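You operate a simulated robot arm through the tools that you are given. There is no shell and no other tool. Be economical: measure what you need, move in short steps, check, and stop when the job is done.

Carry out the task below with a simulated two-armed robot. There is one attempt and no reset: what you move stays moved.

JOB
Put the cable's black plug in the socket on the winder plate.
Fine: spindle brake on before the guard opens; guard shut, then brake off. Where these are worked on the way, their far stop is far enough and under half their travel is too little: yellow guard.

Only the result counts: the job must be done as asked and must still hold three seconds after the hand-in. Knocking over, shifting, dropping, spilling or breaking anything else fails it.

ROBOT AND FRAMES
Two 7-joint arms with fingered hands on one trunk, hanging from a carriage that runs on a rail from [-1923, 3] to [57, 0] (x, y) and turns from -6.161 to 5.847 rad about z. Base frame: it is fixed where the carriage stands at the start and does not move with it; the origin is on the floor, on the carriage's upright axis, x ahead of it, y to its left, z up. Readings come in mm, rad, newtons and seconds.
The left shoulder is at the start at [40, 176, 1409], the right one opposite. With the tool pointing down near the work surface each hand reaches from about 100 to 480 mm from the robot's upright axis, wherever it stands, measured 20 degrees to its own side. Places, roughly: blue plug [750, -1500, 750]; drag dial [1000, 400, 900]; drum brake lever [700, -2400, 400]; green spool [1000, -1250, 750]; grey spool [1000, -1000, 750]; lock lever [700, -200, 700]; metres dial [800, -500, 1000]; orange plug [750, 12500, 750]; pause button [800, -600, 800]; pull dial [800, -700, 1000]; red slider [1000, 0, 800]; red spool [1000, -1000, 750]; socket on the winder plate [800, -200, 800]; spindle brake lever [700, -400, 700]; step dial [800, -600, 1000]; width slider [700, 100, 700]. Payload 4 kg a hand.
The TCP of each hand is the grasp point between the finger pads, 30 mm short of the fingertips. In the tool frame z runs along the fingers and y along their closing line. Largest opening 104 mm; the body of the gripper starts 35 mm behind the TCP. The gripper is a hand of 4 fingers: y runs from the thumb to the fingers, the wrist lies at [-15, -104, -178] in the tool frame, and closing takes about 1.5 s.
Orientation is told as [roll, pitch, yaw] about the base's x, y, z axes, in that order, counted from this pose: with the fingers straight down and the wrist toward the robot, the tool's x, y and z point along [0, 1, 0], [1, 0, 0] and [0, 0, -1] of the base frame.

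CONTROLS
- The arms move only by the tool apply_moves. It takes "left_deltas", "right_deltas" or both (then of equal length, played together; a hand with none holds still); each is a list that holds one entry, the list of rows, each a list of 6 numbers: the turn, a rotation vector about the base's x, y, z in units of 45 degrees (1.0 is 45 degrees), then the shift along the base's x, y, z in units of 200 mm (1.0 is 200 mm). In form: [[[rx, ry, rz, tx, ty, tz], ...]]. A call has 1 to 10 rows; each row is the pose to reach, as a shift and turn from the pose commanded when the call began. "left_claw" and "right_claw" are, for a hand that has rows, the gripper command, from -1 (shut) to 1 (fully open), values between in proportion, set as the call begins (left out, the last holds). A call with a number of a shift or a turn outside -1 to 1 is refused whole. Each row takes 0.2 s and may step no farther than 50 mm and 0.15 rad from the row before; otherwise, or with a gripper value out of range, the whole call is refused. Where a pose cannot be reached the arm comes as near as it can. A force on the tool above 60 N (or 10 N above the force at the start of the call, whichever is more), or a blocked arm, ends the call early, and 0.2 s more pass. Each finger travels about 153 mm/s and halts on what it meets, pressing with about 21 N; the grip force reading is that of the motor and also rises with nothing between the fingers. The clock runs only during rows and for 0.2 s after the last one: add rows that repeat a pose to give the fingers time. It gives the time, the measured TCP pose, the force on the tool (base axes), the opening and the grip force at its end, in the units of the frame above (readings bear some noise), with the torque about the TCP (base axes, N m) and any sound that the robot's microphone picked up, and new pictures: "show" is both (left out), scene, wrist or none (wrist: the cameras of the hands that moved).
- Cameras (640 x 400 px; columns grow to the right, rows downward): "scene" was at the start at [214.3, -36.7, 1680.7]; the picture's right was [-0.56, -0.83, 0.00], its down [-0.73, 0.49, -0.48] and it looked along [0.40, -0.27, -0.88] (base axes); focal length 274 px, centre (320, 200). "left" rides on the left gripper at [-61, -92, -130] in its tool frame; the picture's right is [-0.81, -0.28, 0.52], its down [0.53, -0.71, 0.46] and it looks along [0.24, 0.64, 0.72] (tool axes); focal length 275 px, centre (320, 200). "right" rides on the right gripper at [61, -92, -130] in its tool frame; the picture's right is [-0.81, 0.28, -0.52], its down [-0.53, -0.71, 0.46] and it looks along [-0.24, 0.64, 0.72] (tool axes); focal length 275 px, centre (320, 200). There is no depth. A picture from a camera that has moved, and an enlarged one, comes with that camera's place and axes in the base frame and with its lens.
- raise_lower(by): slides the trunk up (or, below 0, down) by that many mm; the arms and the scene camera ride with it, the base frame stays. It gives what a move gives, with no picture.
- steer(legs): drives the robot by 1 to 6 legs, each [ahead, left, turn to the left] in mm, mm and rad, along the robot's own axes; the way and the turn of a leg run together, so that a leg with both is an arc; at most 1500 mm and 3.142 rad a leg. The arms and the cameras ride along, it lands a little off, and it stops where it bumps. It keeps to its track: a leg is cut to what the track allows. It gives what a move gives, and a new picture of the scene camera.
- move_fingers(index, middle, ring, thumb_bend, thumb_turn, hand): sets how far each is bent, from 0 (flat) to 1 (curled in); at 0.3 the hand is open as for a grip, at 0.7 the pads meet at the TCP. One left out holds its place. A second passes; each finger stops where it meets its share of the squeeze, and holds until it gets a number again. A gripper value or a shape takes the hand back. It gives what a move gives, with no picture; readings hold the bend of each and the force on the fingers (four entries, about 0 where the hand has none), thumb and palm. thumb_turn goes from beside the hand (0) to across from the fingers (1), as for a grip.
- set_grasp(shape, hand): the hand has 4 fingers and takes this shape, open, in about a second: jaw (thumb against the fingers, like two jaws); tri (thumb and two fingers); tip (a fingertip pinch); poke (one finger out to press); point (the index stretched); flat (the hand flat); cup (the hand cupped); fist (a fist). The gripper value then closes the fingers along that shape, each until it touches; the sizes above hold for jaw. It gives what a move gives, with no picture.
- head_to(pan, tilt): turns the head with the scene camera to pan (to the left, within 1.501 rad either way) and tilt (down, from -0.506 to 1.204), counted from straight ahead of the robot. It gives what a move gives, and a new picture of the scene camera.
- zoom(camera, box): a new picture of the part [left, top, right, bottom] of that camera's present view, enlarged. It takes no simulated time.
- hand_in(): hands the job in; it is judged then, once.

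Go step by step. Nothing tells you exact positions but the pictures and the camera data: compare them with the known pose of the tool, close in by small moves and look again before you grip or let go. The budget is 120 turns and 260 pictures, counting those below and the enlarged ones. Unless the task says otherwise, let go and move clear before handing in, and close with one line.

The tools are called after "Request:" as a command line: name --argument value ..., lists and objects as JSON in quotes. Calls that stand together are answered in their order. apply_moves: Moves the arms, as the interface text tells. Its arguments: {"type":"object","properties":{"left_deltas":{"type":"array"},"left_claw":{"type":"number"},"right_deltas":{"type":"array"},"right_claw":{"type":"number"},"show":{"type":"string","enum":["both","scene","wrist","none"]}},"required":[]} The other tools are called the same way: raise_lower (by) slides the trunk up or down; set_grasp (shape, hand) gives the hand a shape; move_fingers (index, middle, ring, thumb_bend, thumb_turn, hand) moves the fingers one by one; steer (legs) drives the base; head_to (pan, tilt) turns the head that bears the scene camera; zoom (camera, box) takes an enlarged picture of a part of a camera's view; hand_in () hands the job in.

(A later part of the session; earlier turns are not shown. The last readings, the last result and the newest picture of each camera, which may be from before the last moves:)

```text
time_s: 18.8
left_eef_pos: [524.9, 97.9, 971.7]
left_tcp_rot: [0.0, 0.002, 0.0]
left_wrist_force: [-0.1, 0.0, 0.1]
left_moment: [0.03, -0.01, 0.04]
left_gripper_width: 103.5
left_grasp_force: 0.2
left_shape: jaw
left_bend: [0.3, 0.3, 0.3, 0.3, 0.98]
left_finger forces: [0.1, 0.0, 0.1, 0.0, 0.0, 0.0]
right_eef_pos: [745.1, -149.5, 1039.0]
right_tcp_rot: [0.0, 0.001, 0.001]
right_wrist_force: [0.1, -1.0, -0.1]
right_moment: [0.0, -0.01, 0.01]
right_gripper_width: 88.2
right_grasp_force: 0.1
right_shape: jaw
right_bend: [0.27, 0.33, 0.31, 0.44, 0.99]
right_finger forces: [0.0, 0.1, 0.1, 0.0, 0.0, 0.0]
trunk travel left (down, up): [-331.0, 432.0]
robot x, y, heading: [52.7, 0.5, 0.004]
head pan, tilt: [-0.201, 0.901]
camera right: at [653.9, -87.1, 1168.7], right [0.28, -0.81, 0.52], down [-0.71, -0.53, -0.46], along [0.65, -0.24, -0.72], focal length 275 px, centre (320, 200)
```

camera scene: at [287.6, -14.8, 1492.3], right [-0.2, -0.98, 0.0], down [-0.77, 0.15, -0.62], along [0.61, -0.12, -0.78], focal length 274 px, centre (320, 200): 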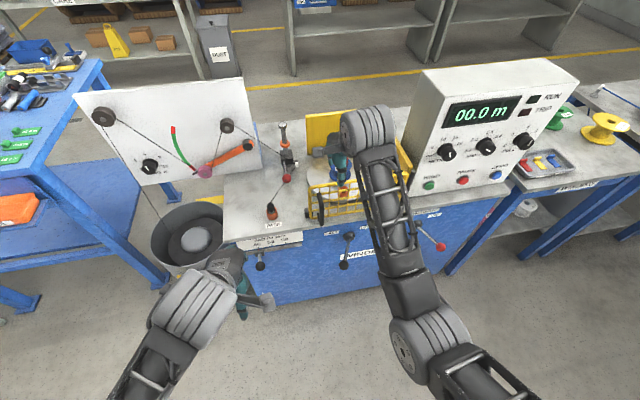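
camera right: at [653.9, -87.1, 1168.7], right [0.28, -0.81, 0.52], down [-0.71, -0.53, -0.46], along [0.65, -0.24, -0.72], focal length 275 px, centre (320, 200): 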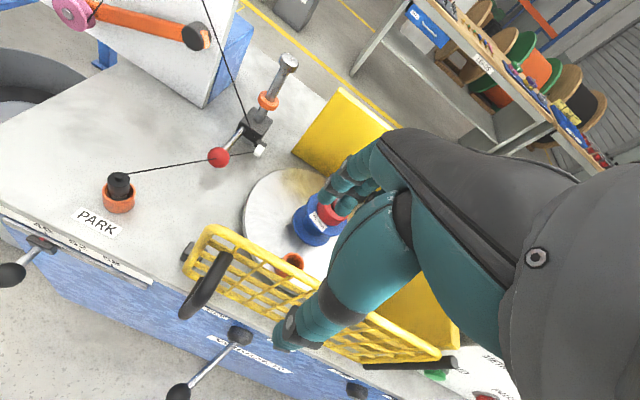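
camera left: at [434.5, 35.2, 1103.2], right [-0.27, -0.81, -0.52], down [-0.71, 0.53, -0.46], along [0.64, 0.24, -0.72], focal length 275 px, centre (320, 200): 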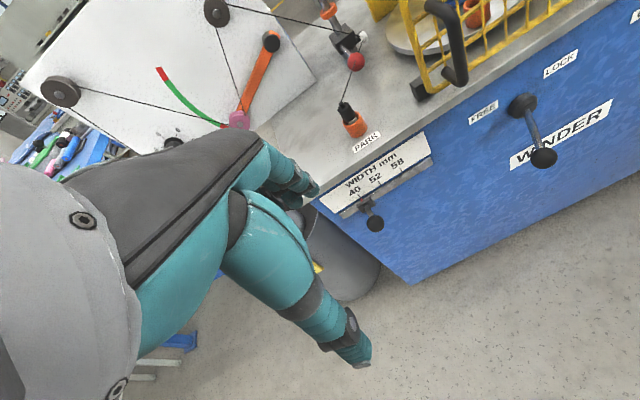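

The geometry agrees with the picture: thumb on the robot side, fingers inside. Now I'll descend to straddle the rail.

Request:
apply_moves --right_deltas '[[[0, 0, 0, 0, 0, -0.15], [0, 0, 0, 0, 0, -0.3], [0, 0, 0, 0, 0, -0.4]]]' --show "both"

Request:
zoom --camera "scene" --box '[260, 90, 440, 220]'

```text
time_s: 19.6
left_eef_pos: [523.8, 97.7, 971.1]
left_tcp_rot: [0.001, 0.001, 0.002]
left_wrist_force: [0.8, 0.0, -0.4]
left_moment: [-0.04, 0.01, 0.0]
left_gripper_width: 103.9
left_grasp_force: 0.1
left_shape: jaw
left_bend: [0.3, 0.3, 0.3, 0.3, 0.98]
left_finger forces: [0.0, 0.0, 0.0, 0.0, 0.1, 0.1]
right_eef_pos: [743.9, -147.7, 958.5]
right_tcp_rot: [-0.001, -0.001, 0.001]
right_wrist_force: [-0.3, 0.3, -0.4]
right_moment: [0.0, 0.0, 0.0]
right_gripper_width: 88.3
right_grasp_force: 0.0
right_shape: jaw
right_bend: [0.27, 0.33, 0.31, 0.44, 0.99]
right_finger forces: [0.0, 0.1, 0.0, 0.0, 0.0, 0.1]
trunk travel left (down, up): [-331.0, 432.0]
robot x, y, heading: [54.2, 3.0, 0.002]
head pan, tilt: [-0.201, 0.901]
camera scene: at [288.0, -14.9, 1492.5], right [-0.2, -0.98, 0.0], down [-0.77, 0.15, -0.62], along [0.61, -0.12, -0.78], focal length 274 px, centre (320, 200)
camera right: at [652.8, -87.3, 1089.0], right [0.28, -0.81, 0.52], down [-0.71, -0.53, -0.46], along [0.65, -0.24, -0.72], focal length 275 px, centre (320, 200)
```

scene: 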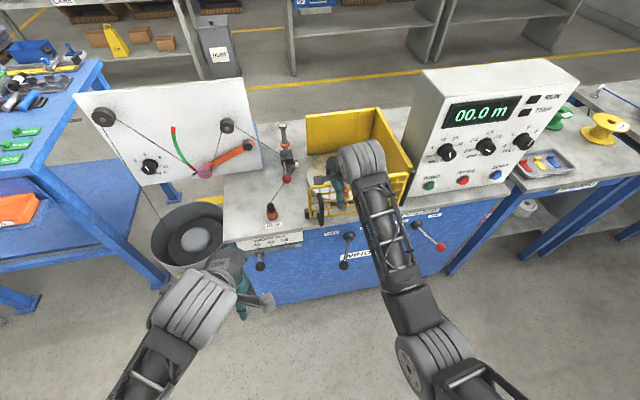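
right: 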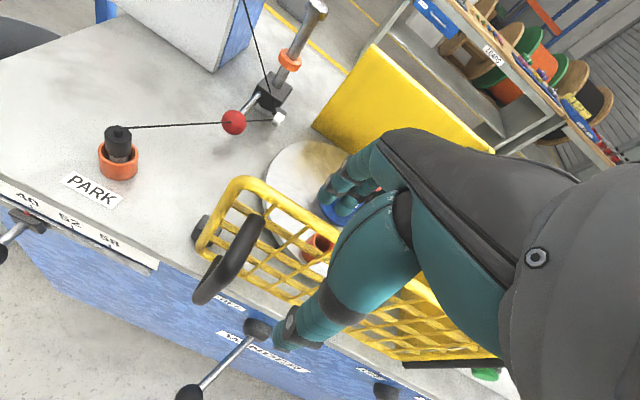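

```text
3.08 times, centred on (350, 155) of scene
camera zoom: at [288.0, -14.9, 1492.5], right [-0.2, -0.98, 0.0], down [-0.77, 0.15, -0.62], along [0.61, -0.12, -0.78], focal length 845 px, centre (228, 338)
```

zoom: 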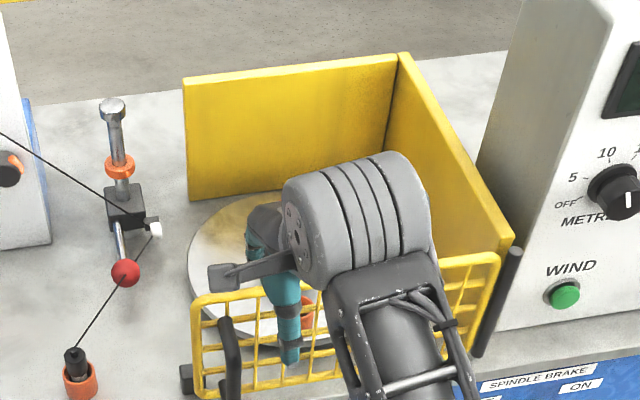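

The fingers straddle the rail, so I'll swing the guard outward about its right-hand hinge, yawing with it.

Request:
apply_moves --right_deltas '[[[0, 0, 0.159, -0.133, -0.008, 0], [0, 0, 0.318, -0.265, -0.033, 0], [0, 0, 0.477, -0.392, -0.074, 0]]]' --show "both"

Request:
zoom --camera "scene" --box '[260, 90, 440, 220]'

```text
time_s: 20.4
left_eef_pos: [524.9, 96.5, 971.9]
left_tcp_rot: [-0.001, -0.001, 0.0]
left_wrist_force: [-1.1, -0.5, 0.0]
left_moment: [0.0, -0.01, 0.0]
left_gripper_width: 103.6
left_grasp_force: 0.1
left_shape: jaw
left_bend: [0.3, 0.3, 0.3, 0.3, 0.98]
left_finger forces: [0.0, 0.1, 0.1, 0.0, 0.1, 0.0]
right_eef_pos: [667.3, -164.0, 958.2]
right_tcp_rot: [0.0, 0.001, 0.379]
right_wrist_force: [0.6, 0.3, -0.7]
right_moment: [-0.02, -0.01, -0.03]
right_gripper_width: 88.2
right_grasp_force: 0.1
right_shape: jaw
right_bend: [0.27, 0.33, 0.31, 0.44, 0.99]
right_finger forces: [0.1, 0.0, 0.0, 0.0, 0.1, 0.0]
trunk travel left (down, up): [-331.0, 432.0]
robot x, y, heading: [54.9, 2.1, 0.004]
head pan, tilt: [-0.201, 0.901]
camera scene: at [287.7, -15.3, 1492.4], right [-0.2, -0.98, 0.0], down [-0.77, 0.15, -0.62], along [0.61, -0.12, -0.78], focal length 274 px, centre (320, 200)
camera right: at [559.3, -141.2, 1087.4], right [0.56, -0.65, 0.52], down [-0.47, -0.76, -0.45], along [0.69, 0.01, -0.73], focal length 275 px, centre (320, 200)
```

scene: 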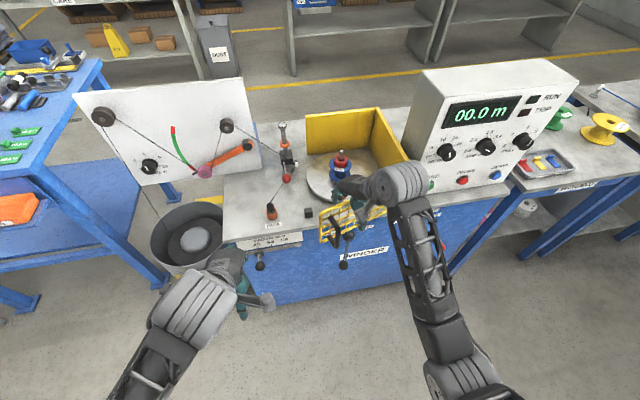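
right: 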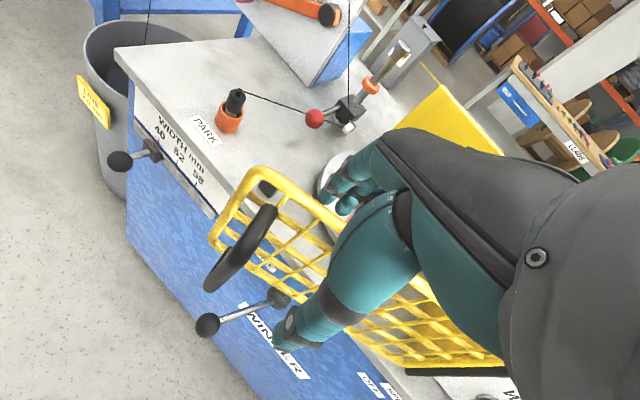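

```text
3.08 times, centred on (350, 155) of scene
camera zoom: at [287.7, -15.3, 1492.4], right [-0.2, -0.98, 0.0], down [-0.77, 0.15, -0.62], along [0.61, -0.12, -0.78], focal length 845 px, centre (228, 338)
```

zoom: 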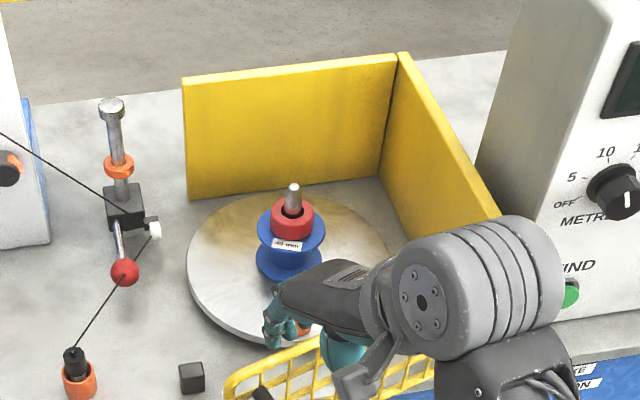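

The guard opens smoothly, so I'll keep swinging it.

Request:
apply_moves --right_deltas '[[[0, 0, 0.159, -0.121, -0.057, 0], [0, 0, 0.318, -0.234, -0.128, 0], [0, 0, 0.477, -0.338, -0.213, 0], [0, 0, 0.637, -0.43, -0.31, 0], [0, 0, 0.796, -0.509, -0.418, 0], [0, 0, 0.955, -0.574, -0.534, 0]]]' --show "both"

```text
time_s: 21.8
left_eef_pos: [524.1, 94.9, 972.2]
left_tcp_rot: [-0.001, -0.001, 0.001]
left_wrist_force: [0.6, -0.1, 0.1]
left_moment: [-0.01, -0.01, 0.0]
left_gripper_width: 103.7
left_grasp_force: 0.1
left_shape: jaw
left_bend: [0.3, 0.3, 0.3, 0.3, 0.98]
left_finger forces: [0.0, 0.0, 0.0, 0.1, 0.0, 0.1]
right_eef_pos: [550.0, -274.5, 957.5]
right_tcp_rot: [-0.003, 0.0, 1.129]
right_wrist_force: [-0.6, -0.5, 0.6]
right_moment: [0.04, -0.02, -0.04]
right_gripper_width: 88.3
right_grasp_force: 0.1
right_shape: jaw
right_bend: [0.27, 0.33, 0.31, 0.44, 0.99]
right_finger forces: [0.1, 0.0, 0.0, 0.0, 0.0, 0.0]
trunk travel left (down, up): [-331.0, 432.0]
robot x, y, heading: [52.2, 1.6, 0.005]
head pan, tilt: [-0.201, 0.901]
camera scene: at [288.0, -15.4, 1492.5], right [-0.2, -0.98, 0.0], down [-0.77, 0.15, -0.62], along [0.61, -0.12, -0.78], focal length 274 px, centre (320, 200)
camera right: at [456.1, -330.7, 1087.6], right [0.85, -0.1, 0.52], down [0.18, -0.87, -0.45], along [0.5, 0.48, -0.72], focal length 275 px, centre (320, 200)
```

scene: 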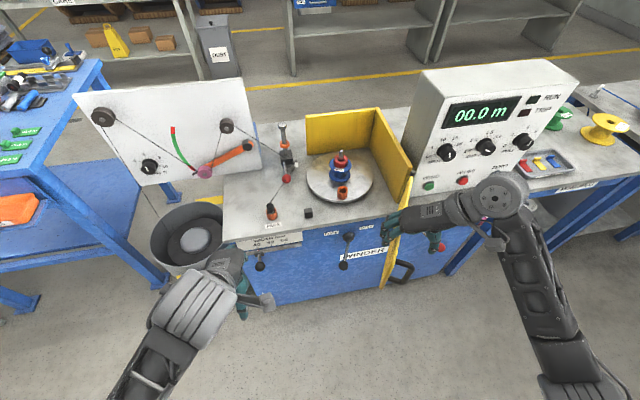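
right: 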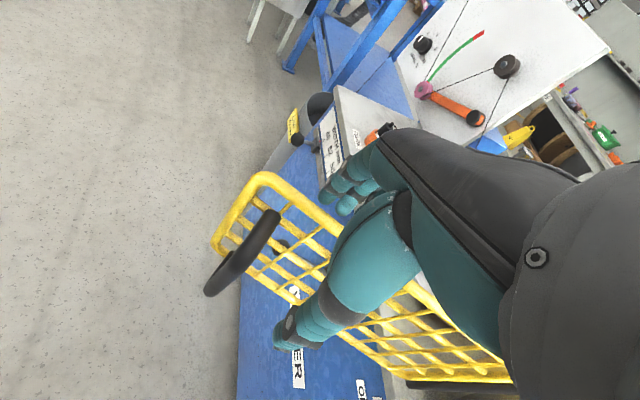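

Request:
apply_moves --right_deltas '[[[0, 0, 0.159, -0.05, -0.124, 0], [0, 0, 0.318, -0.084, -0.253, 0], [0, 0, 0.477, -0.102, -0.386, 0], [0, 0, 0.604, -0.104, -0.492, 0], [0, 0, 0.732, -0.096, -0.599, 0]]]' --show "both"

```text
time_s: 23.0
left_eef_pos: [524.9, 97.2, 971.5]
left_tcp_rot: [0.002, 0.001, 0.002]
left_wrist_force: [-0.1, 0.0, 0.0]
left_moment: [0.02, -0.01, 0.02]
left_gripper_width: 103.8
left_grasp_force: 0.0
left_shape: jaw
left_bend: [0.3, 0.3, 0.3, 0.3, 0.98]
left_finger forces: [0.0, 0.0, 0.0, 0.0, 0.1, 0.0]
right_eef_pos: [530.3, -392.9, 962.0]
right_tcp_rot: [0.0, -0.002, 1.703]
right_wrist_force: [0.3, -0.7, 0.2]
right_moment: [-0.02, 0.03, 0.01]
right_gripper_width: 88.3
right_grasp_force: 0.2
right_shape: jaw
right_bend: [0.27, 0.33, 0.31, 0.44, 0.99]
right_finger forces: [0.1, 0.1, 0.0, 0.1, 0.0, 0.0]
trunk travel left (down, up): [-331.0, 432.0]
robot x, y, heading: [54.9, -3.5, 0.001]
head pan, tilt: [-0.201, 0.901]
camera scene: at [288.2, -15.3, 1492.5], right [-0.2, -0.98, 0.0], down [-0.77, 0.15, -0.62], along [0.61, -0.12, -0.78], focal length 274 px, centre (320, 200)
camera right: at [482.0, -491.5, 1091.5], right [0.77, 0.38, 0.52], down [0.62, -0.64, -0.45], along [0.16, 0.67, -0.72], focal length 275 px, centre (320, 200)
```

scene: 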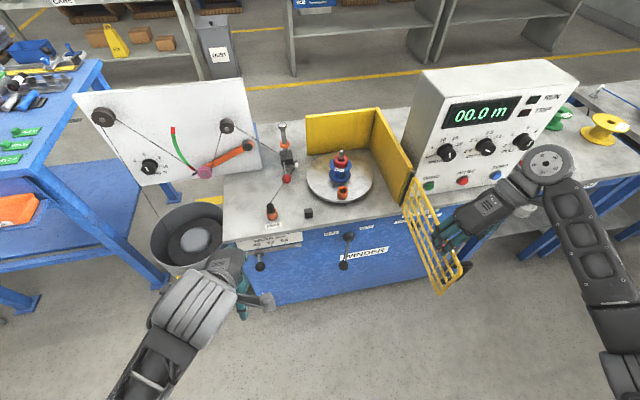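
right: 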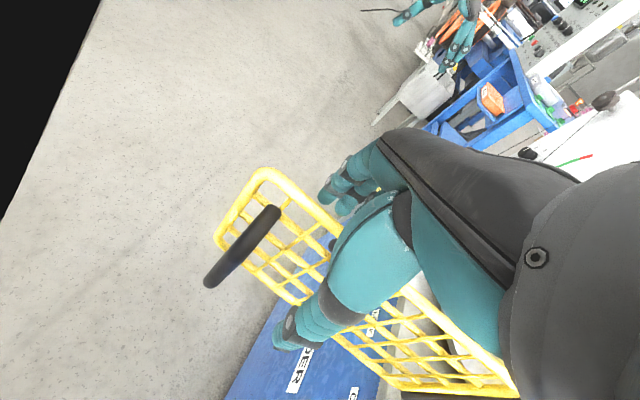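

The guard is past 90°, well beyond half its travel. I'll lift the right hand straight up off the rail and raise the left hand too. That clears the way to turn the robot right so the left shoulder comes forward.

Request:
apply_moves --right_deltas '[[[0, 0, 0, 0, 0, 0.2], [0, 0, 0, 0, 0, 0.4], [0, 0, 0, 0, 0, 0.6], [0, 0, 0, 0, 0, 0.8], [0, 0, 0, -0.2, -0.1, 0.9], [0, 0, 0, -0.4, -0.2, 0.9], [0, 0, 0, -0.6, -0.3, 0.9]]]' --left_deltas '[[[0, 0, 0, 0, 0, 0.2], [0, 0, 0, 0, 0, 0.4], [0, 0, 0, 0, 0, 0.6], [0, 0, 0, 0, 0, 0.8], [0, 0, 0, 0, 0, 0.9], [0, 0, 0, 0, 0, 0.9], [0, 0, 0, 0, 0, 0.9]]]' --show "scene"

```text
time_s: 24.6
left_eef_pos: [520.7, 95.9, 1153.7]
left_tcp_rot: [0.0, 0.002, 0.001]
left_wrist_force: [-0.6, 0.8, -0.3]
left_moment: [-0.02, -0.03, 0.0]
left_gripper_width: 103.7
left_grasp_force: 0.1
left_shape: jaw
left_bend: [0.3, 0.3, 0.3, 0.3, 0.98]
left_finger forces: [0.0, 0.0, 0.1, 0.1, 0.1, 0.0]
right_eef_pos: [410.1, -450.5, 1137.4]
right_tcp_rot: [0.0, 0.0, 1.703]
right_wrist_force: [-0.5, 0.0, -0.5]
right_moment: [0.02, -0.02, -0.01]
right_gripper_width: 88.4
right_grasp_force: 0.0
right_shape: jaw
right_bend: [0.27, 0.33, 0.31, 0.44, 0.99]
right_finger forces: [0.0, 0.0, 0.0, 0.0, 0.1, 0.0]
trunk travel left (down, up): [-331.0, 432.0]
robot x, y, heading: [54.5, -3.1, -0.001]
head pan, tilt: [-0.201, 0.901]
camera scene: at [287.5, -14.8, 1492.3], right [-0.2, -0.98, 0.0], down [-0.77, 0.15, -0.62], along [0.61, -0.12, -0.78], focal length 274 px, centre (320, 200)
```

scene: 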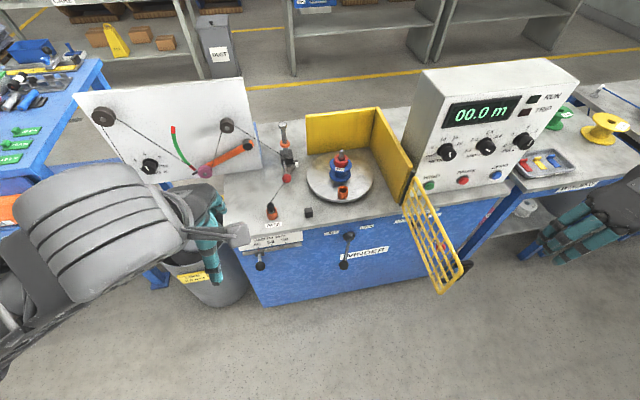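

The guard stays open by itself. I'll turn the robot about 50° to the right and re-aim the head.

Request:
steer --legs '[[0, 0, -0.9]]'

Request:
head_to --pan 0.75 --tilt 0.85

```text
time_s: 27.3
left_eef_pos: [415.4, -311.4, 1154.3]
left_tcp_rot: [0.0, -0.001, -0.906]
left_wrist_force: [-0.3, -0.3, -0.6]
left_moment: [-0.01, 0.01, -0.01]
left_gripper_width: 103.8
left_grasp_force: 0.1
left_shape: jaw
left_bend: [0.3, 0.3, 0.3, 0.3, 0.98]
left_finger forces: [0.1, 0.1, 0.0, 0.0, 0.0, 0.0]
right_eef_pos: [-84.0, -559.1, 1139.0]
right_tcp_rot: [0.0, 0.0, 0.794]
right_wrist_force: [0.4, -0.4, -0.1]
right_moment: [0.0, 0.0, 0.0]
right_gripper_width: 88.2
right_grasp_force: 0.1
right_shape: jaw
right_bend: [0.27, 0.33, 0.31, 0.44, 0.99]
right_finger forces: [0.0, 0.0, 0.1, 0.1, 0.0, 0.0]
trunk travel left (down, up): [-331.0, 432.0]
robot x, y, heading: [54.7, 2.2, -0.904]
head pan, tilt: [-0.201, 0.901]
camera scene: at [186.1, -194.0, 1492.5], right [-0.9, -0.45, 0.0], down [-0.35, 0.7, -0.62], along [0.28, -0.56, -0.78], focal length 274 px, centre (320, 200)
```

scene: 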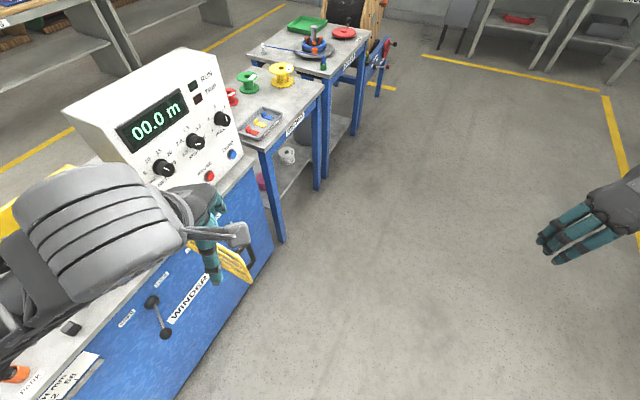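

```text
time_s: 28.6
left_eef_pos: [416.4, -310.5, 1154.5]
left_tcp_rot: [0.0, 0.0, -0.906]
left_wrist_force: [-0.5, 0.6, -0.8]
left_moment: [0.01, -0.03, 0.0]
left_gripper_width: 103.6
left_grasp_force: 0.0
left_shape: jaw
left_bend: [0.3, 0.3, 0.3, 0.3, 0.98]
left_finger forces: [0.0, 0.0, 0.0, 0.0, 0.1, 0.0]
right_eef_pos: [-83.7, -558.7, 1138.0]
right_tcp_rot: [0.001, -0.001, 0.791]
right_wrist_force: [0.1, 0.9, -0.1]
right_moment: [0.02, 0.01, 0.01]
right_gripper_width: 88.4
right_grasp_force: 0.0
right_shape: jaw
right_bend: [0.27, 0.33, 0.31, 0.44, 0.99]
right_finger forces: [0.0, 0.0, 0.0, 0.0, 0.0, 0.1]
trunk travel left (down, up): [-331.0, 432.0]
robot x, y, heading: [51.7, 1.5, -0.902]
head pan, tilt: [0.75, 0.85]
camera scene: at [229.7, -138.8, 1496.4], right [-0.16, -0.99, 0.0], down [-0.74, 0.12, -0.66], along [0.65, -0.1, -0.75], focal length 274 px, centre (320, 200)
```

scene: 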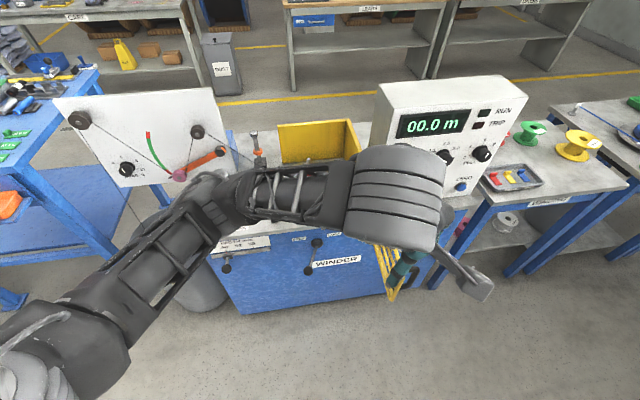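

The left arm now needs to go to the plug. I'll move it at a safe height over the bench and look down with its wrist camera.

Request:
apply_moves --left_deltas '[[[0, 0, 0, 0.12, 0.15, 0], [0, 0, 0, 0.25, 0.3, 0], [0, 0, 0, 0.38, 0.45, 0], [0, 0, 0, 0.5, 0.6, 0], [0, 0, 0, 0.62, 0.75, 0], [0, 0, 0, 0.75, 0.9, 0], [0, 0, 0, 0.9, 1.0, 0], [0, 0, 0, 1.0, 1.0, -0.1]]]' --show "both"

```text
time_s: 30.4
left_eef_pos: [616.5, -112.7, 1136.7]
left_tcp_rot: [0.0, -0.002, -0.91]
left_wrist_force: [-0.2, 0.1, -0.5]
left_moment: [-0.03, -0.03, 0.0]
left_gripper_width: 103.9
left_grasp_force: 0.0
left_shape: jaw
left_bend: [0.3, 0.3, 0.3, 0.3, 0.98]
left_finger forces: [0.1, 0.1, 0.0, 0.1, 0.1, 0.0]
right_eef_pos: [-82.7, -557.9, 1138.9]
right_tcp_rot: [0.001, -0.001, 0.793]
right_wrist_force: [-0.2, -0.2, -0.2]
right_moment: [-0.02, 0.01, -0.01]
right_gripper_width: 88.1
right_grasp_force: 0.0
right_shape: jaw
right_bend: [0.27, 0.33, 0.31, 0.44, 0.99]
right_finger forces: [0.0, 0.0, 0.0, 0.0, 0.0, 0.1]
trunk travel left (down, up): [-331.0, 432.0]
robot x, y, heading: [56.3, 4.1, -0.907]
head pan, tilt: [0.75, 0.85]
camera scene: at [229.6, -138.6, 1496.4], right [-0.16, -0.99, 0.0], down [-0.74, 0.12, -0.66], along [0.65, -0.1, -0.75], focal length 274 px, centre (320, 200)
camera left: at [510.7, -76.6, 1266.7], right [-0.81, -0.28, -0.52], down [-0.02, 0.89, -0.46], along [0.59, -0.36, -0.72], focal length 275 px, centre (320, 200)
```

scene: 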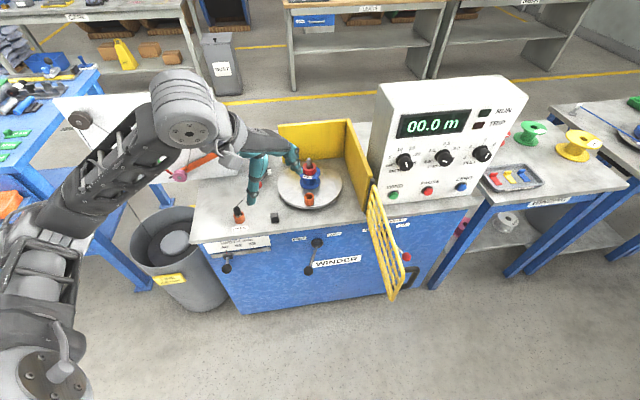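
left: 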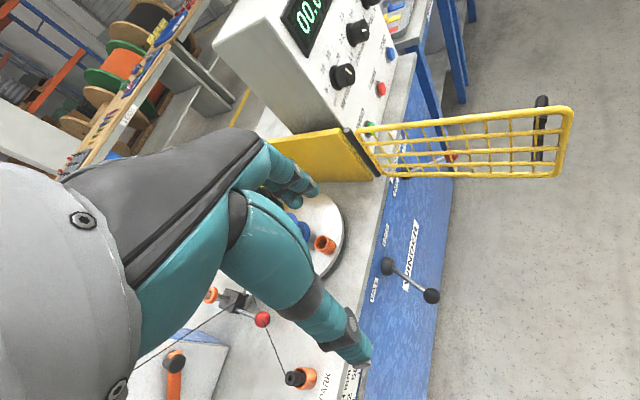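

Request:
zoom --camera "left" --box '[230, 170, 390, 270]'

Request:
zoom --camera "scene" --box '[220, 140, 380, 240]'

Request:
zoom --camera "left" --box '[200, 290, 360, 400]'

```text
4.00 times, centred on (310, 220) of left
camera zoom: at [510.7, -76.6, 1266.7], right [-0.81, -0.28, -0.52], down [-0.02, 0.89, -0.46], along [0.59, -0.36, -0.72], focal length 1101 px, centre (360, 120)
```

zoom: 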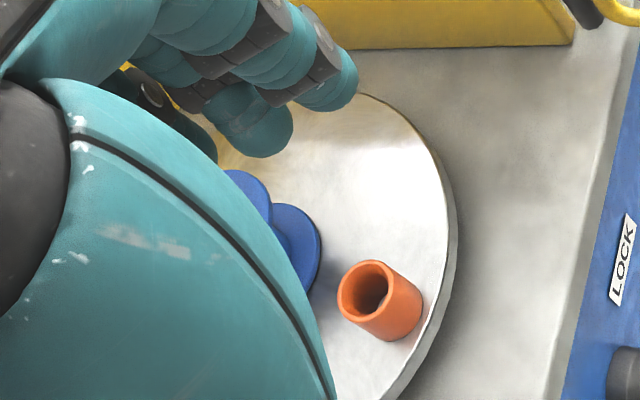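

```text
4.00 times, centred on (300, 190) of scene
camera zoom: at [229.6, -138.6, 1496.4], right [-0.16, -0.99, 0.0], down [-0.74, 0.12, -0.66], along [0.65, -0.1, -0.75], focal length 1098 px, centre (400, 240)
```

zoom: 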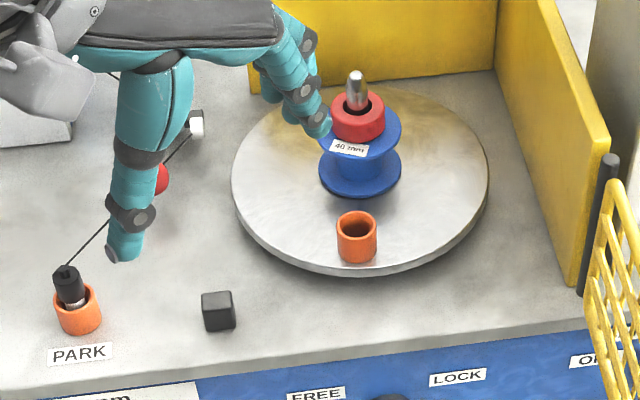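

```text
3.64 times, centred on (280, 345) of left
camera zoom: at [510.7, -76.6, 1266.7], right [-0.81, -0.28, -0.52], down [-0.02, 0.89, -0.46], along [0.59, -0.36, -0.72], focal length 1001 px, centre (466, -327)
```

zoom: 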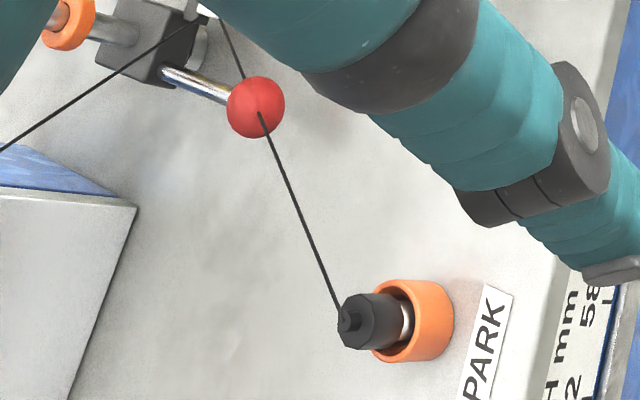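

The socket mouth triangulates well at [810, -193.5, 858]. The plug estimate is still ambiguous because the views are poorly conditioned, so I'll hover above the plug for a better look.

Request:
apply_moves --left_deltas '[[[0, 0, 0, 0.1, 0.15, 0], [0, 0, 0, 0.25, 0.3, -0.05], [0, 0, 0, 0.4, 0.45, -0.1], [0, 0, 0, 0.55, 0.6, -0.15], [0, 0, 0, 0.7, 0.65, -0.2], [0, 0, 0, 0.85, 0.65, -0.3], [0, 0, 0, 0.93, 0.65, -0.3]]]' --show "both"

Request:
zoom --camera "left" --box '[320, 240, 480, 340]'

Request:
zoom --camera "scene" --box '[180, 170, 300, 250]'

```text
time_s: 31.9
left_eef_pos: [801.5, 17.7, 1073.9]
left_tcp_rot: [0.0, 0.001, -0.907]
left_wrist_force: [0.0, 0.6, 0.4]
left_moment: [0.01, 0.01, 0.01]
left_gripper_width: 103.7
left_grasp_force: 0.1
left_shape: jaw
left_bend: [0.3, 0.3, 0.3, 0.3, 0.98]
left_finger forces: [0.1, 0.1, 0.0, 0.0, 0.0, 0.1]
right_eef_pos: [-82.5, -559.9, 1138.9]
right_tcp_rot: [0.0, -0.001, 0.793]
right_wrist_force: [-0.2, 0.2, 0.6]
right_moment: [0.0, 0.01, 0.01]
right_gripper_width: 88.4
right_grasp_force: 0.1
right_shape: jaw
right_bend: [0.27, 0.33, 0.31, 0.44, 0.99]
right_finger forces: [0.0, 0.0, 0.1, 0.0, 0.1, 0.0]
trunk travel left (down, up): [-331.0, 432.0]
robot x, y, heading: [53.1, -1.8, -0.905]
head pan, tilt: [0.75, 0.85]
camera scene: at [230.1, -138.6, 1496.4], right [-0.16, -0.99, 0.0], down [-0.74, 0.12, -0.66], along [0.65, -0.1, -0.75], focal length 274 px, centre (320, 200)
camera left: at [696.6, 52.5, 1204.6], right [-0.81, -0.28, -0.52], down [-0.02, 0.89, -0.46], along [0.59, -0.36, -0.72], focal length 275 px, centre (320, 200)
```

scene: 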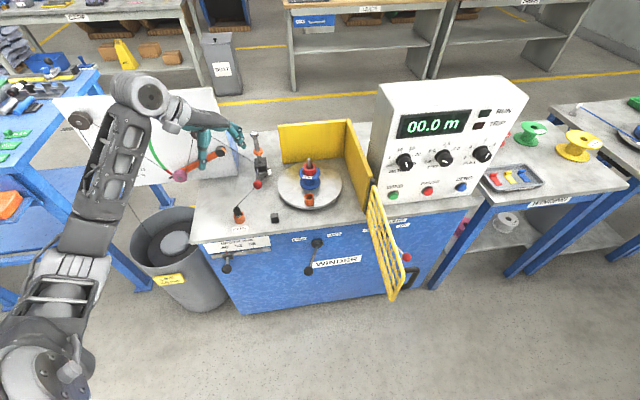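
left: 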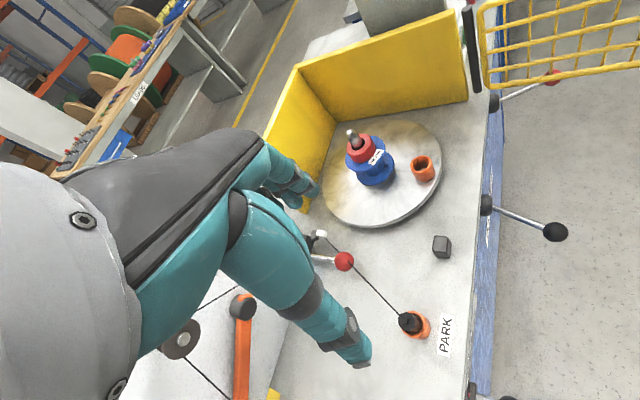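

```text
4.00 times, centred on (400, 290) of left
camera zoom: at [696.6, 52.5, 1204.6], right [-0.81, -0.28, -0.52], down [-0.02, 0.89, -0.46], along [0.59, -0.36, -0.72], focal length 1101 px, centre (0, -160)
```

zoom: 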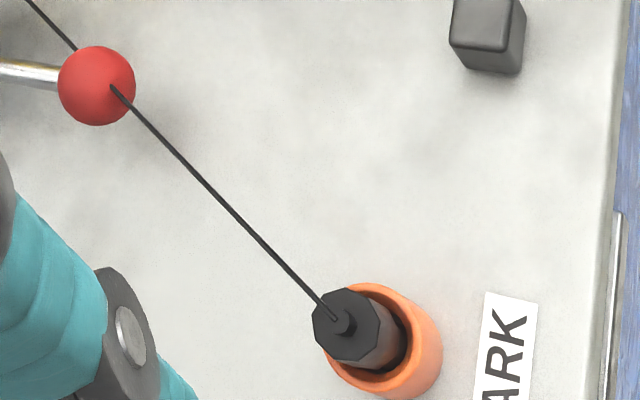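

```text
5.00 times, centred on (240, 210) of scene
camera zoom: at [230.1, -138.6, 1496.4], right [-0.16, -0.99, 0.0], down [-0.74, 0.12, -0.66], along [0.65, -0.1, -0.75], focal length 1372 px, centre (720, 150)
```

zoom: 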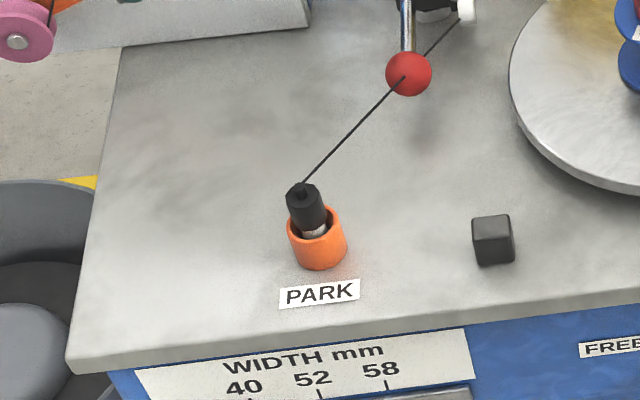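

The plug top boss is at about [805, 33, 846] and the holder rim at z≈811, so I should grip the black body with the fingertips at z≥815. I'll try the narrower "tri" shape, yaw the wrist to the left, and see where the fingers meet.

Request:
set_grasp --hand "left" --shape "tri"

Request:
apply_moves --left_deltas '[[[0, 0, -0.17, 0, 0.01, 0], [0, 0, -0.34, 0, 0.02, 0], [0, 0, -0.51, 0, 0.04, 0], [0, 0, -0.68, 0, 0.06, 0], [0, 0, -0.845, 0, 0.075, 0], [0, 0, -0.845, 0, 0.075, 0], [0, 0, -0.845, 0, 0.075, 0]]]' --left_claw -1 --show "both"

```text
time_s: 32.9
left_eef_pos: [801.2, 16.2, 1074.9]
left_tcp_rot: [0.001, -0.001, -0.908]
left_wrist_force: [-0.3, -0.1, -1.2]
left_moment: [0.03, 0.02, -0.02]
left_gripper_width: 103.6
left_grasp_force: 0.0
left_shape: tri
left_bend: [0.3, 0.3, 0.99, 0.3, 0.98]
left_finger forces: [0.1, 0.0, 0.1, 0.0, 0.0, 0.0]
right_eef_pos: [-82.8, -558.9, 1139.0]
right_tcp_rot: [0.002, 0.001, 0.792]
right_wrist_force: [0.8, -0.5, 0.1]
right_moment: [-0.03, 0.01, -0.02]
right_gripper_width: 88.4
right_grasp_force: 0.0
right_shape: jaw
right_bend: [0.27, 0.33, 0.31, 0.44, 0.99]
right_finger forces: [0.0, 0.0, 0.1, 0.0, 0.0, 0.1]
trunk travel left (down, up): [-331.0, 432.0]
robot x, y, heading: [52.9, 0.6, -0.906]
head pan, tilt: [0.75, 0.85]
```

```text
time_s: 34.5
left_eef_pos: [802.0, 34.0, 1074.6]
left_tcp_rot: [0.001, -0.001, -1.573]
left_wrist_force: [0.1, -0.4, 0.6]
left_moment: [0.0, 0.0, -0.02]
left_gripper_width: 0.0
left_grasp_force: 21.1
left_shape: tri
left_bend: [0.7, 0.7, 1.0, 0.46, 1.0]
left_finger forces: [0.0, 0.0, 0.1, 0.1, 0.1, 0.0]
right_eef_pos: [-83.9, -559.1, 1139.0]
right_tcp_rot: [-0.001, 0.0, 0.792]
right_wrist_force: [-0.6, -0.3, -0.2]
right_moment: [0.01, 0.0, 0.01]
right_gripper_width: 88.6
right_grasp_force: 0.1
right_shape: jaw
right_bend: [0.27, 0.33, 0.31, 0.44, 0.99]
right_finger forces: [0.0, 0.0, 0.0, 0.0, 0.1, 0.0]
trunk travel left (down, up): [-331.0, 432.0]
robot x, y, heading: [55.8, -5.4, -0.905]
head pan, tilt: [0.75, 0.85]
camera scene: at [229.8, -138.7, 1496.4], right [-0.16, -0.99, 0.0], down [-0.74, 0.12, -0.66], along [0.65, -0.1, -0.75], focal length 274 px, centre (320, 200)
camera left: at [740.9, 125.5, 1206.1], right [-0.81, 0.28, -0.52], down [0.53, 0.71, -0.46], along [0.24, -0.65, -0.72], focal length 275 px, centre (320, 200)
```

scene: 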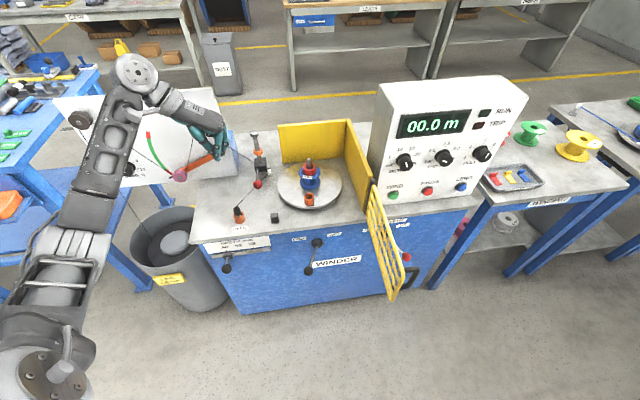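
left: 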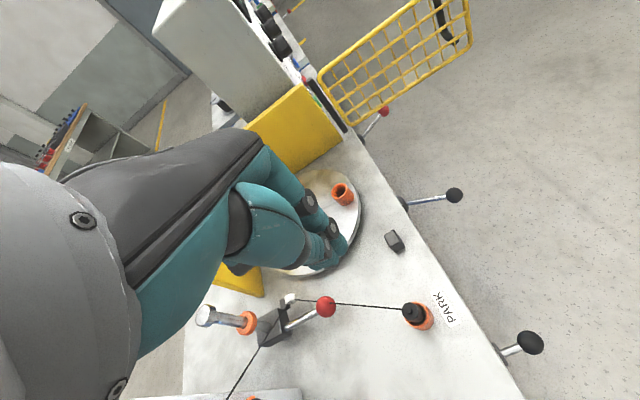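

Request:
zoom --camera "left" --box '[220, 170, 380, 290]'

Request:
zoom --camera "left" --box '[350, 260, 470, 350]'

Request:
zoom --camera "scene" --box '[140, 80, 300, 240]'

```text
3.33 times, centred on (300, 230) of left
camera zoom: at [740.9, 125.5, 1206.1], right [-0.81, 0.28, -0.52], down [0.53, 0.71, -0.46], along [0.24, -0.65, -0.72], focal length 918 px, centre (387, 100)
```

zoom: 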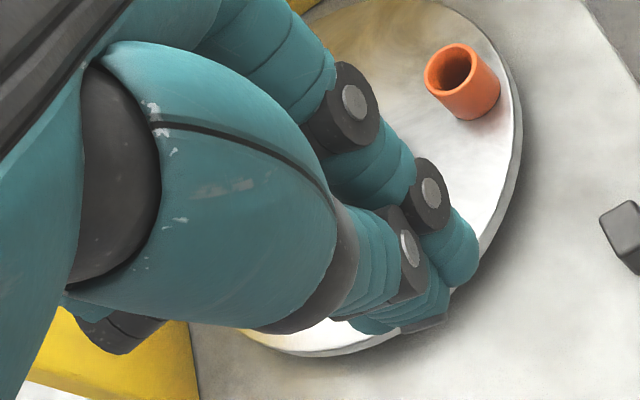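

```text
4.44 times, centred on (410, 305) of left
camera zoom: at [740.9, 125.5, 1206.1], right [-0.81, 0.28, -0.52], down [0.53, 0.71, -0.46], along [0.24, -0.65, -0.72], focal length 1224 px, centre (-80, -267)
```

zoom: 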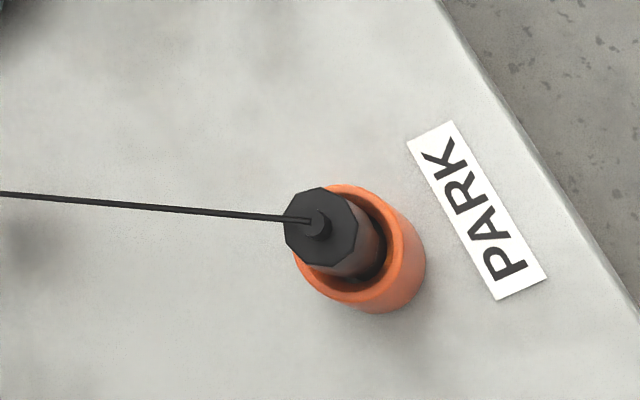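

```text
2.50 times, centred on (220, 160) of scene
camera zoom: at [229.8, -138.7, 1496.4], right [-0.16, -0.99, 0.0], down [-0.74, 0.12, -0.66], along [0.65, -0.1, -0.75], focal length 686 px, centre (570, 300)
```

zoom: 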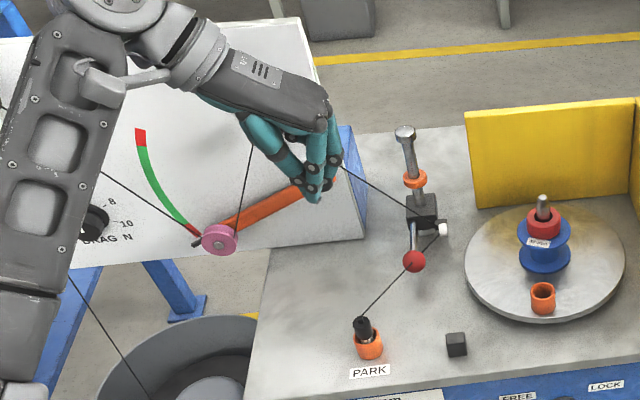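

Both close views put the plug top at about [804, 33.5, 850], directly under the hand. I'll open and descend partway, then check alignment.

Request:
apply_moves --left_deltas '[[[0, 0, 0, 0.01, 0, 0], [0, 0, 0, 0.01, 0, 0], [0, 0, 0, 0.01, 0, -0.1], [0, 0, 0, 0.01, 0, -0.3], [0, 0, 0, 0.01, 0, -0.5], [0, 0, 0, 0.01, 0, -0.7], [0, 0, 0, 0.01, 0, -0.75]]]' --left_claw 0.6 --show "both"

Request:
zoom --camera "left" --box '[240, 180, 440, 330]'

Request:
zoom --camera "scene" --box '[180, 120, 300, 240]'

```text
time_s: 36.0
left_eef_pos: [807.0, 34.7, 927.9]
left_tcp_rot: [0.0, 0.002, -1.571]
left_wrist_force: [0.7, -0.1, -0.9]
left_moment: [0.0, -0.03, 0.03]
left_gripper_width: 83.3
left_grasp_force: 0.1
left_shape: tri
left_bend: [0.26, 0.34, 0.99, 0.5, 0.99]
left_finger forces: [0.0, 0.1, 0.0, 0.0, 0.0, 0.1]
right_eef_pos: [-83.0, -558.6, 1138.6]
right_tcp_rot: [0.0, 0.0, 0.792]
right_wrist_force: [0.0, -0.9, 0.1]
right_moment: [-0.02, -0.01, 0.04]
right_gripper_width: 88.5
right_grasp_force: 0.0
right_shape: jaw
right_bend: [0.27, 0.33, 0.31, 0.44, 0.99]
right_finger forces: [0.0, 0.0, 0.0, 0.1, 0.0, 0.1]
trunk travel left (down, up): [-331.0, 432.0]
robot x, y, heading: [55.0, 2.6, -0.91]
head pan, tilt: [0.75, 0.85]
camera scene: at [229.8, -138.7, 1496.4], right [-0.16, -0.99, 0.0], down [-0.74, 0.12, -0.66], along [0.65, -0.1, -0.75], focal length 274 px, centre (320, 200)
camera left: at [744.6, 126.7, 1058.0], right [-0.81, 0.28, -0.52], down [0.53, 0.71, -0.45], along [0.24, -0.64, -0.72], focal length 275 px, centre (320, 200)
```

scene: 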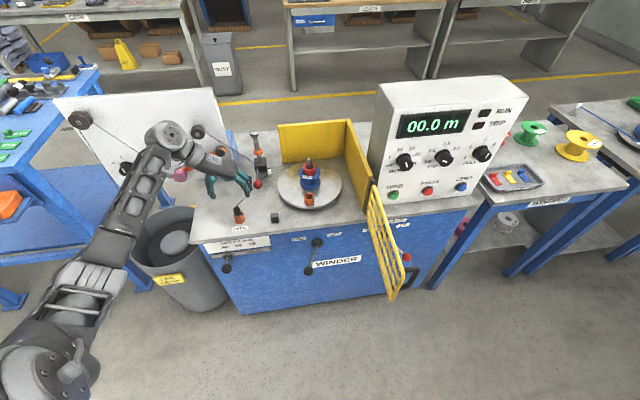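
left: 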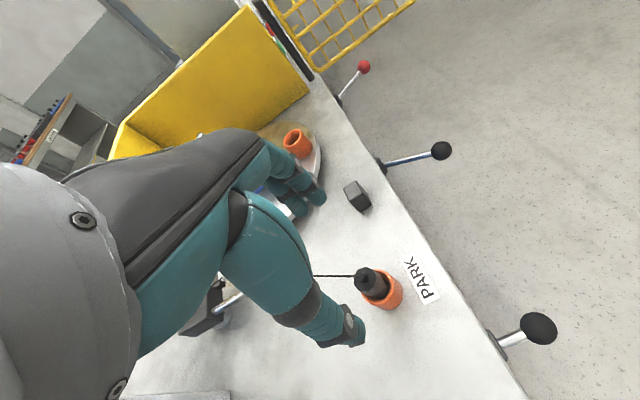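

```text
2.67 times, centred on (340, 255) of left
camera zoom: at [744.6, 126.7, 1058.0], right [-0.81, 0.28, -0.52], down [0.53, 0.71, -0.45], along [0.24, -0.64, -0.72], focal length 734 px, centre (267, 53)
```

zoom: 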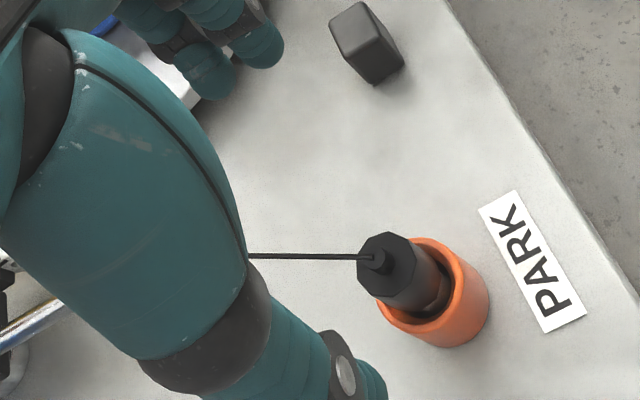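

```text
3.33 times, centred on (240, 180) of scene
camera zoom: at [229.8, -138.7, 1496.4], right [-0.16, -0.99, 0.0], down [-0.74, 0.12, -0.66], along [0.65, -0.1, -0.75], focal length 915 px, centre (587, 267)
```

zoom: 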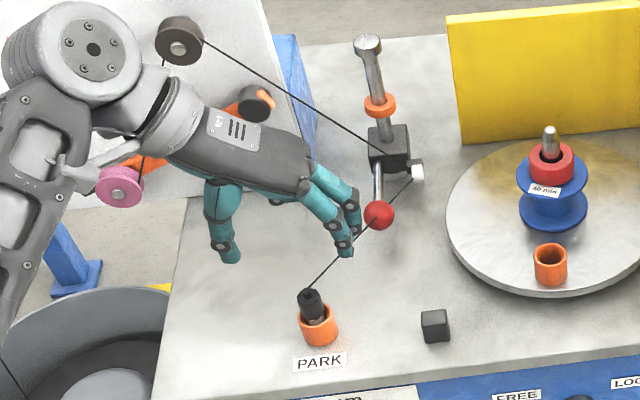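

The plug's boss refines to about [806, 33, 840] and the rim to z≈804. I'll shift slightly and descend to TCP z≈841 around the plug body.

Request:
apply_moves --left_deltas '[[[0, 0, 0, -0.003, -0.008, -0.15], [0, 0, 0, -0.005, -0.008, -0.3], [0, 0, 0, -0.005, -0.008, -0.4], [0, 0, 0, -0.005, -0.008, -0.435], [0, 0, 0, -0.005, -0.008, -0.435]]]' --show "both"

Request:
zoom --camera "scene" --box '[180, 120, 300, 240]'

Request:
zoom --camera "left" --box '[240, 180, 440, 330]'

```text
time_s: 37.2
left_eef_pos: [803.8, 32.9, 838.0]
left_tcp_rot: [0.0, 0.002, -1.57]
left_wrist_force: [0.7, 0.0, 0.6]
left_moment: [-0.03, 0.01, 0.01]
left_gripper_width: 82.9
left_grasp_force: 0.0
left_shape: tri
left_bend: [0.26, 0.34, 0.99, 0.5, 0.99]
left_finger forces: [0.0, 0.0, 0.0, 0.0, 0.1, 0.0]
right_eef_pos: [-83.3, -558.3, 1138.9]
right_tcp_rot: [-0.001, 0.001, 0.793]
right_wrist_force: [0.1, -0.4, -0.3]
right_moment: [0.02, -0.01, -0.05]
right_gripper_width: 88.7
right_grasp_force: 0.0
right_shape: jaw
right_bend: [0.27, 0.33, 0.31, 0.44, 0.99]
right_finger forces: [0.0, 0.0, 0.0, 0.1, 0.1, 0.1]
trunk travel left (down, up): [-331.0, 432.0]
robot x, y, heading: [57.6, 4.4, -0.908]
head pan, tilt: [0.75, 0.85]
camera scene: at [229.7, -138.7, 1496.4], right [-0.16, -0.99, 0.0], down [-0.74, 0.12, -0.66], along [0.65, -0.1, -0.75], focal length 274 px, centre (320, 200)
camera left: at [743.4, 124.7, 969.5], right [-0.81, 0.28, -0.52], down [0.53, 0.71, -0.46], along [0.24, -0.65, -0.72], focal length 275 px, centre (320, 200)
```

scene: 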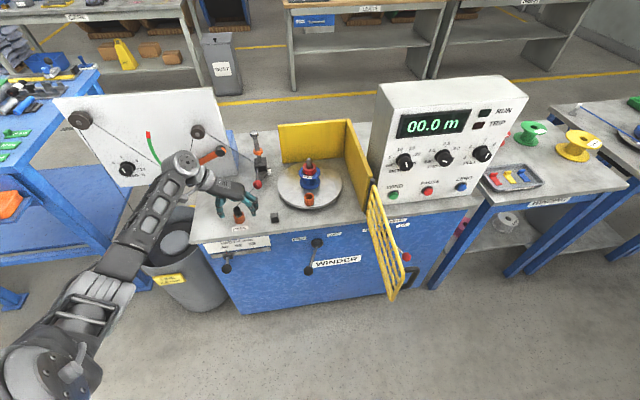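
left: 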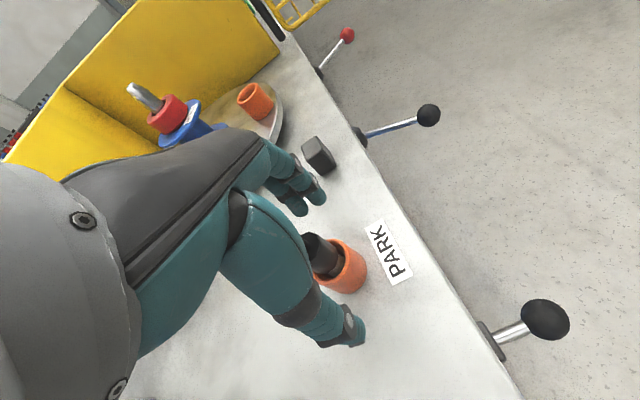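

```text
3.33 times, centred on (240, 180) of scene
camera zoom: at [229.7, -138.7, 1496.4], right [-0.16, -0.99, 0.0], down [-0.74, 0.12, -0.66], along [0.65, -0.1, -0.75], focal length 915 px, centre (587, 267)
```

zoom: 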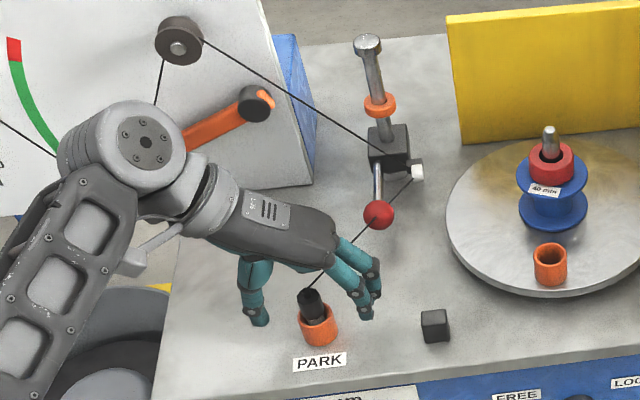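

```text
2.67 times, centred on (340, 255) of left
camera zoom: at [743.4, 124.7, 969.5], right [-0.81, 0.28, -0.52], down [0.53, 0.71, -0.46], along [0.24, -0.65, -0.72], focal length 734 px, centre (267, 53)
```

zoom: 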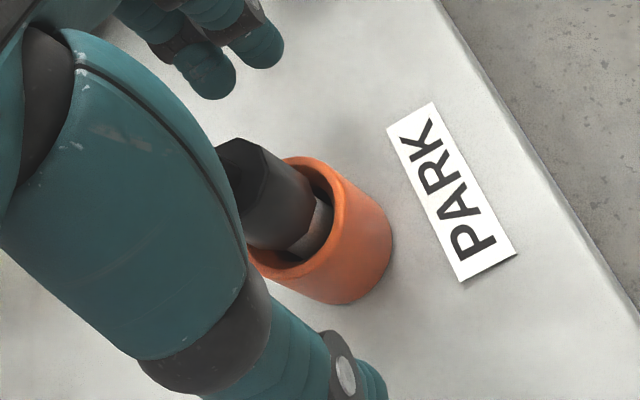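

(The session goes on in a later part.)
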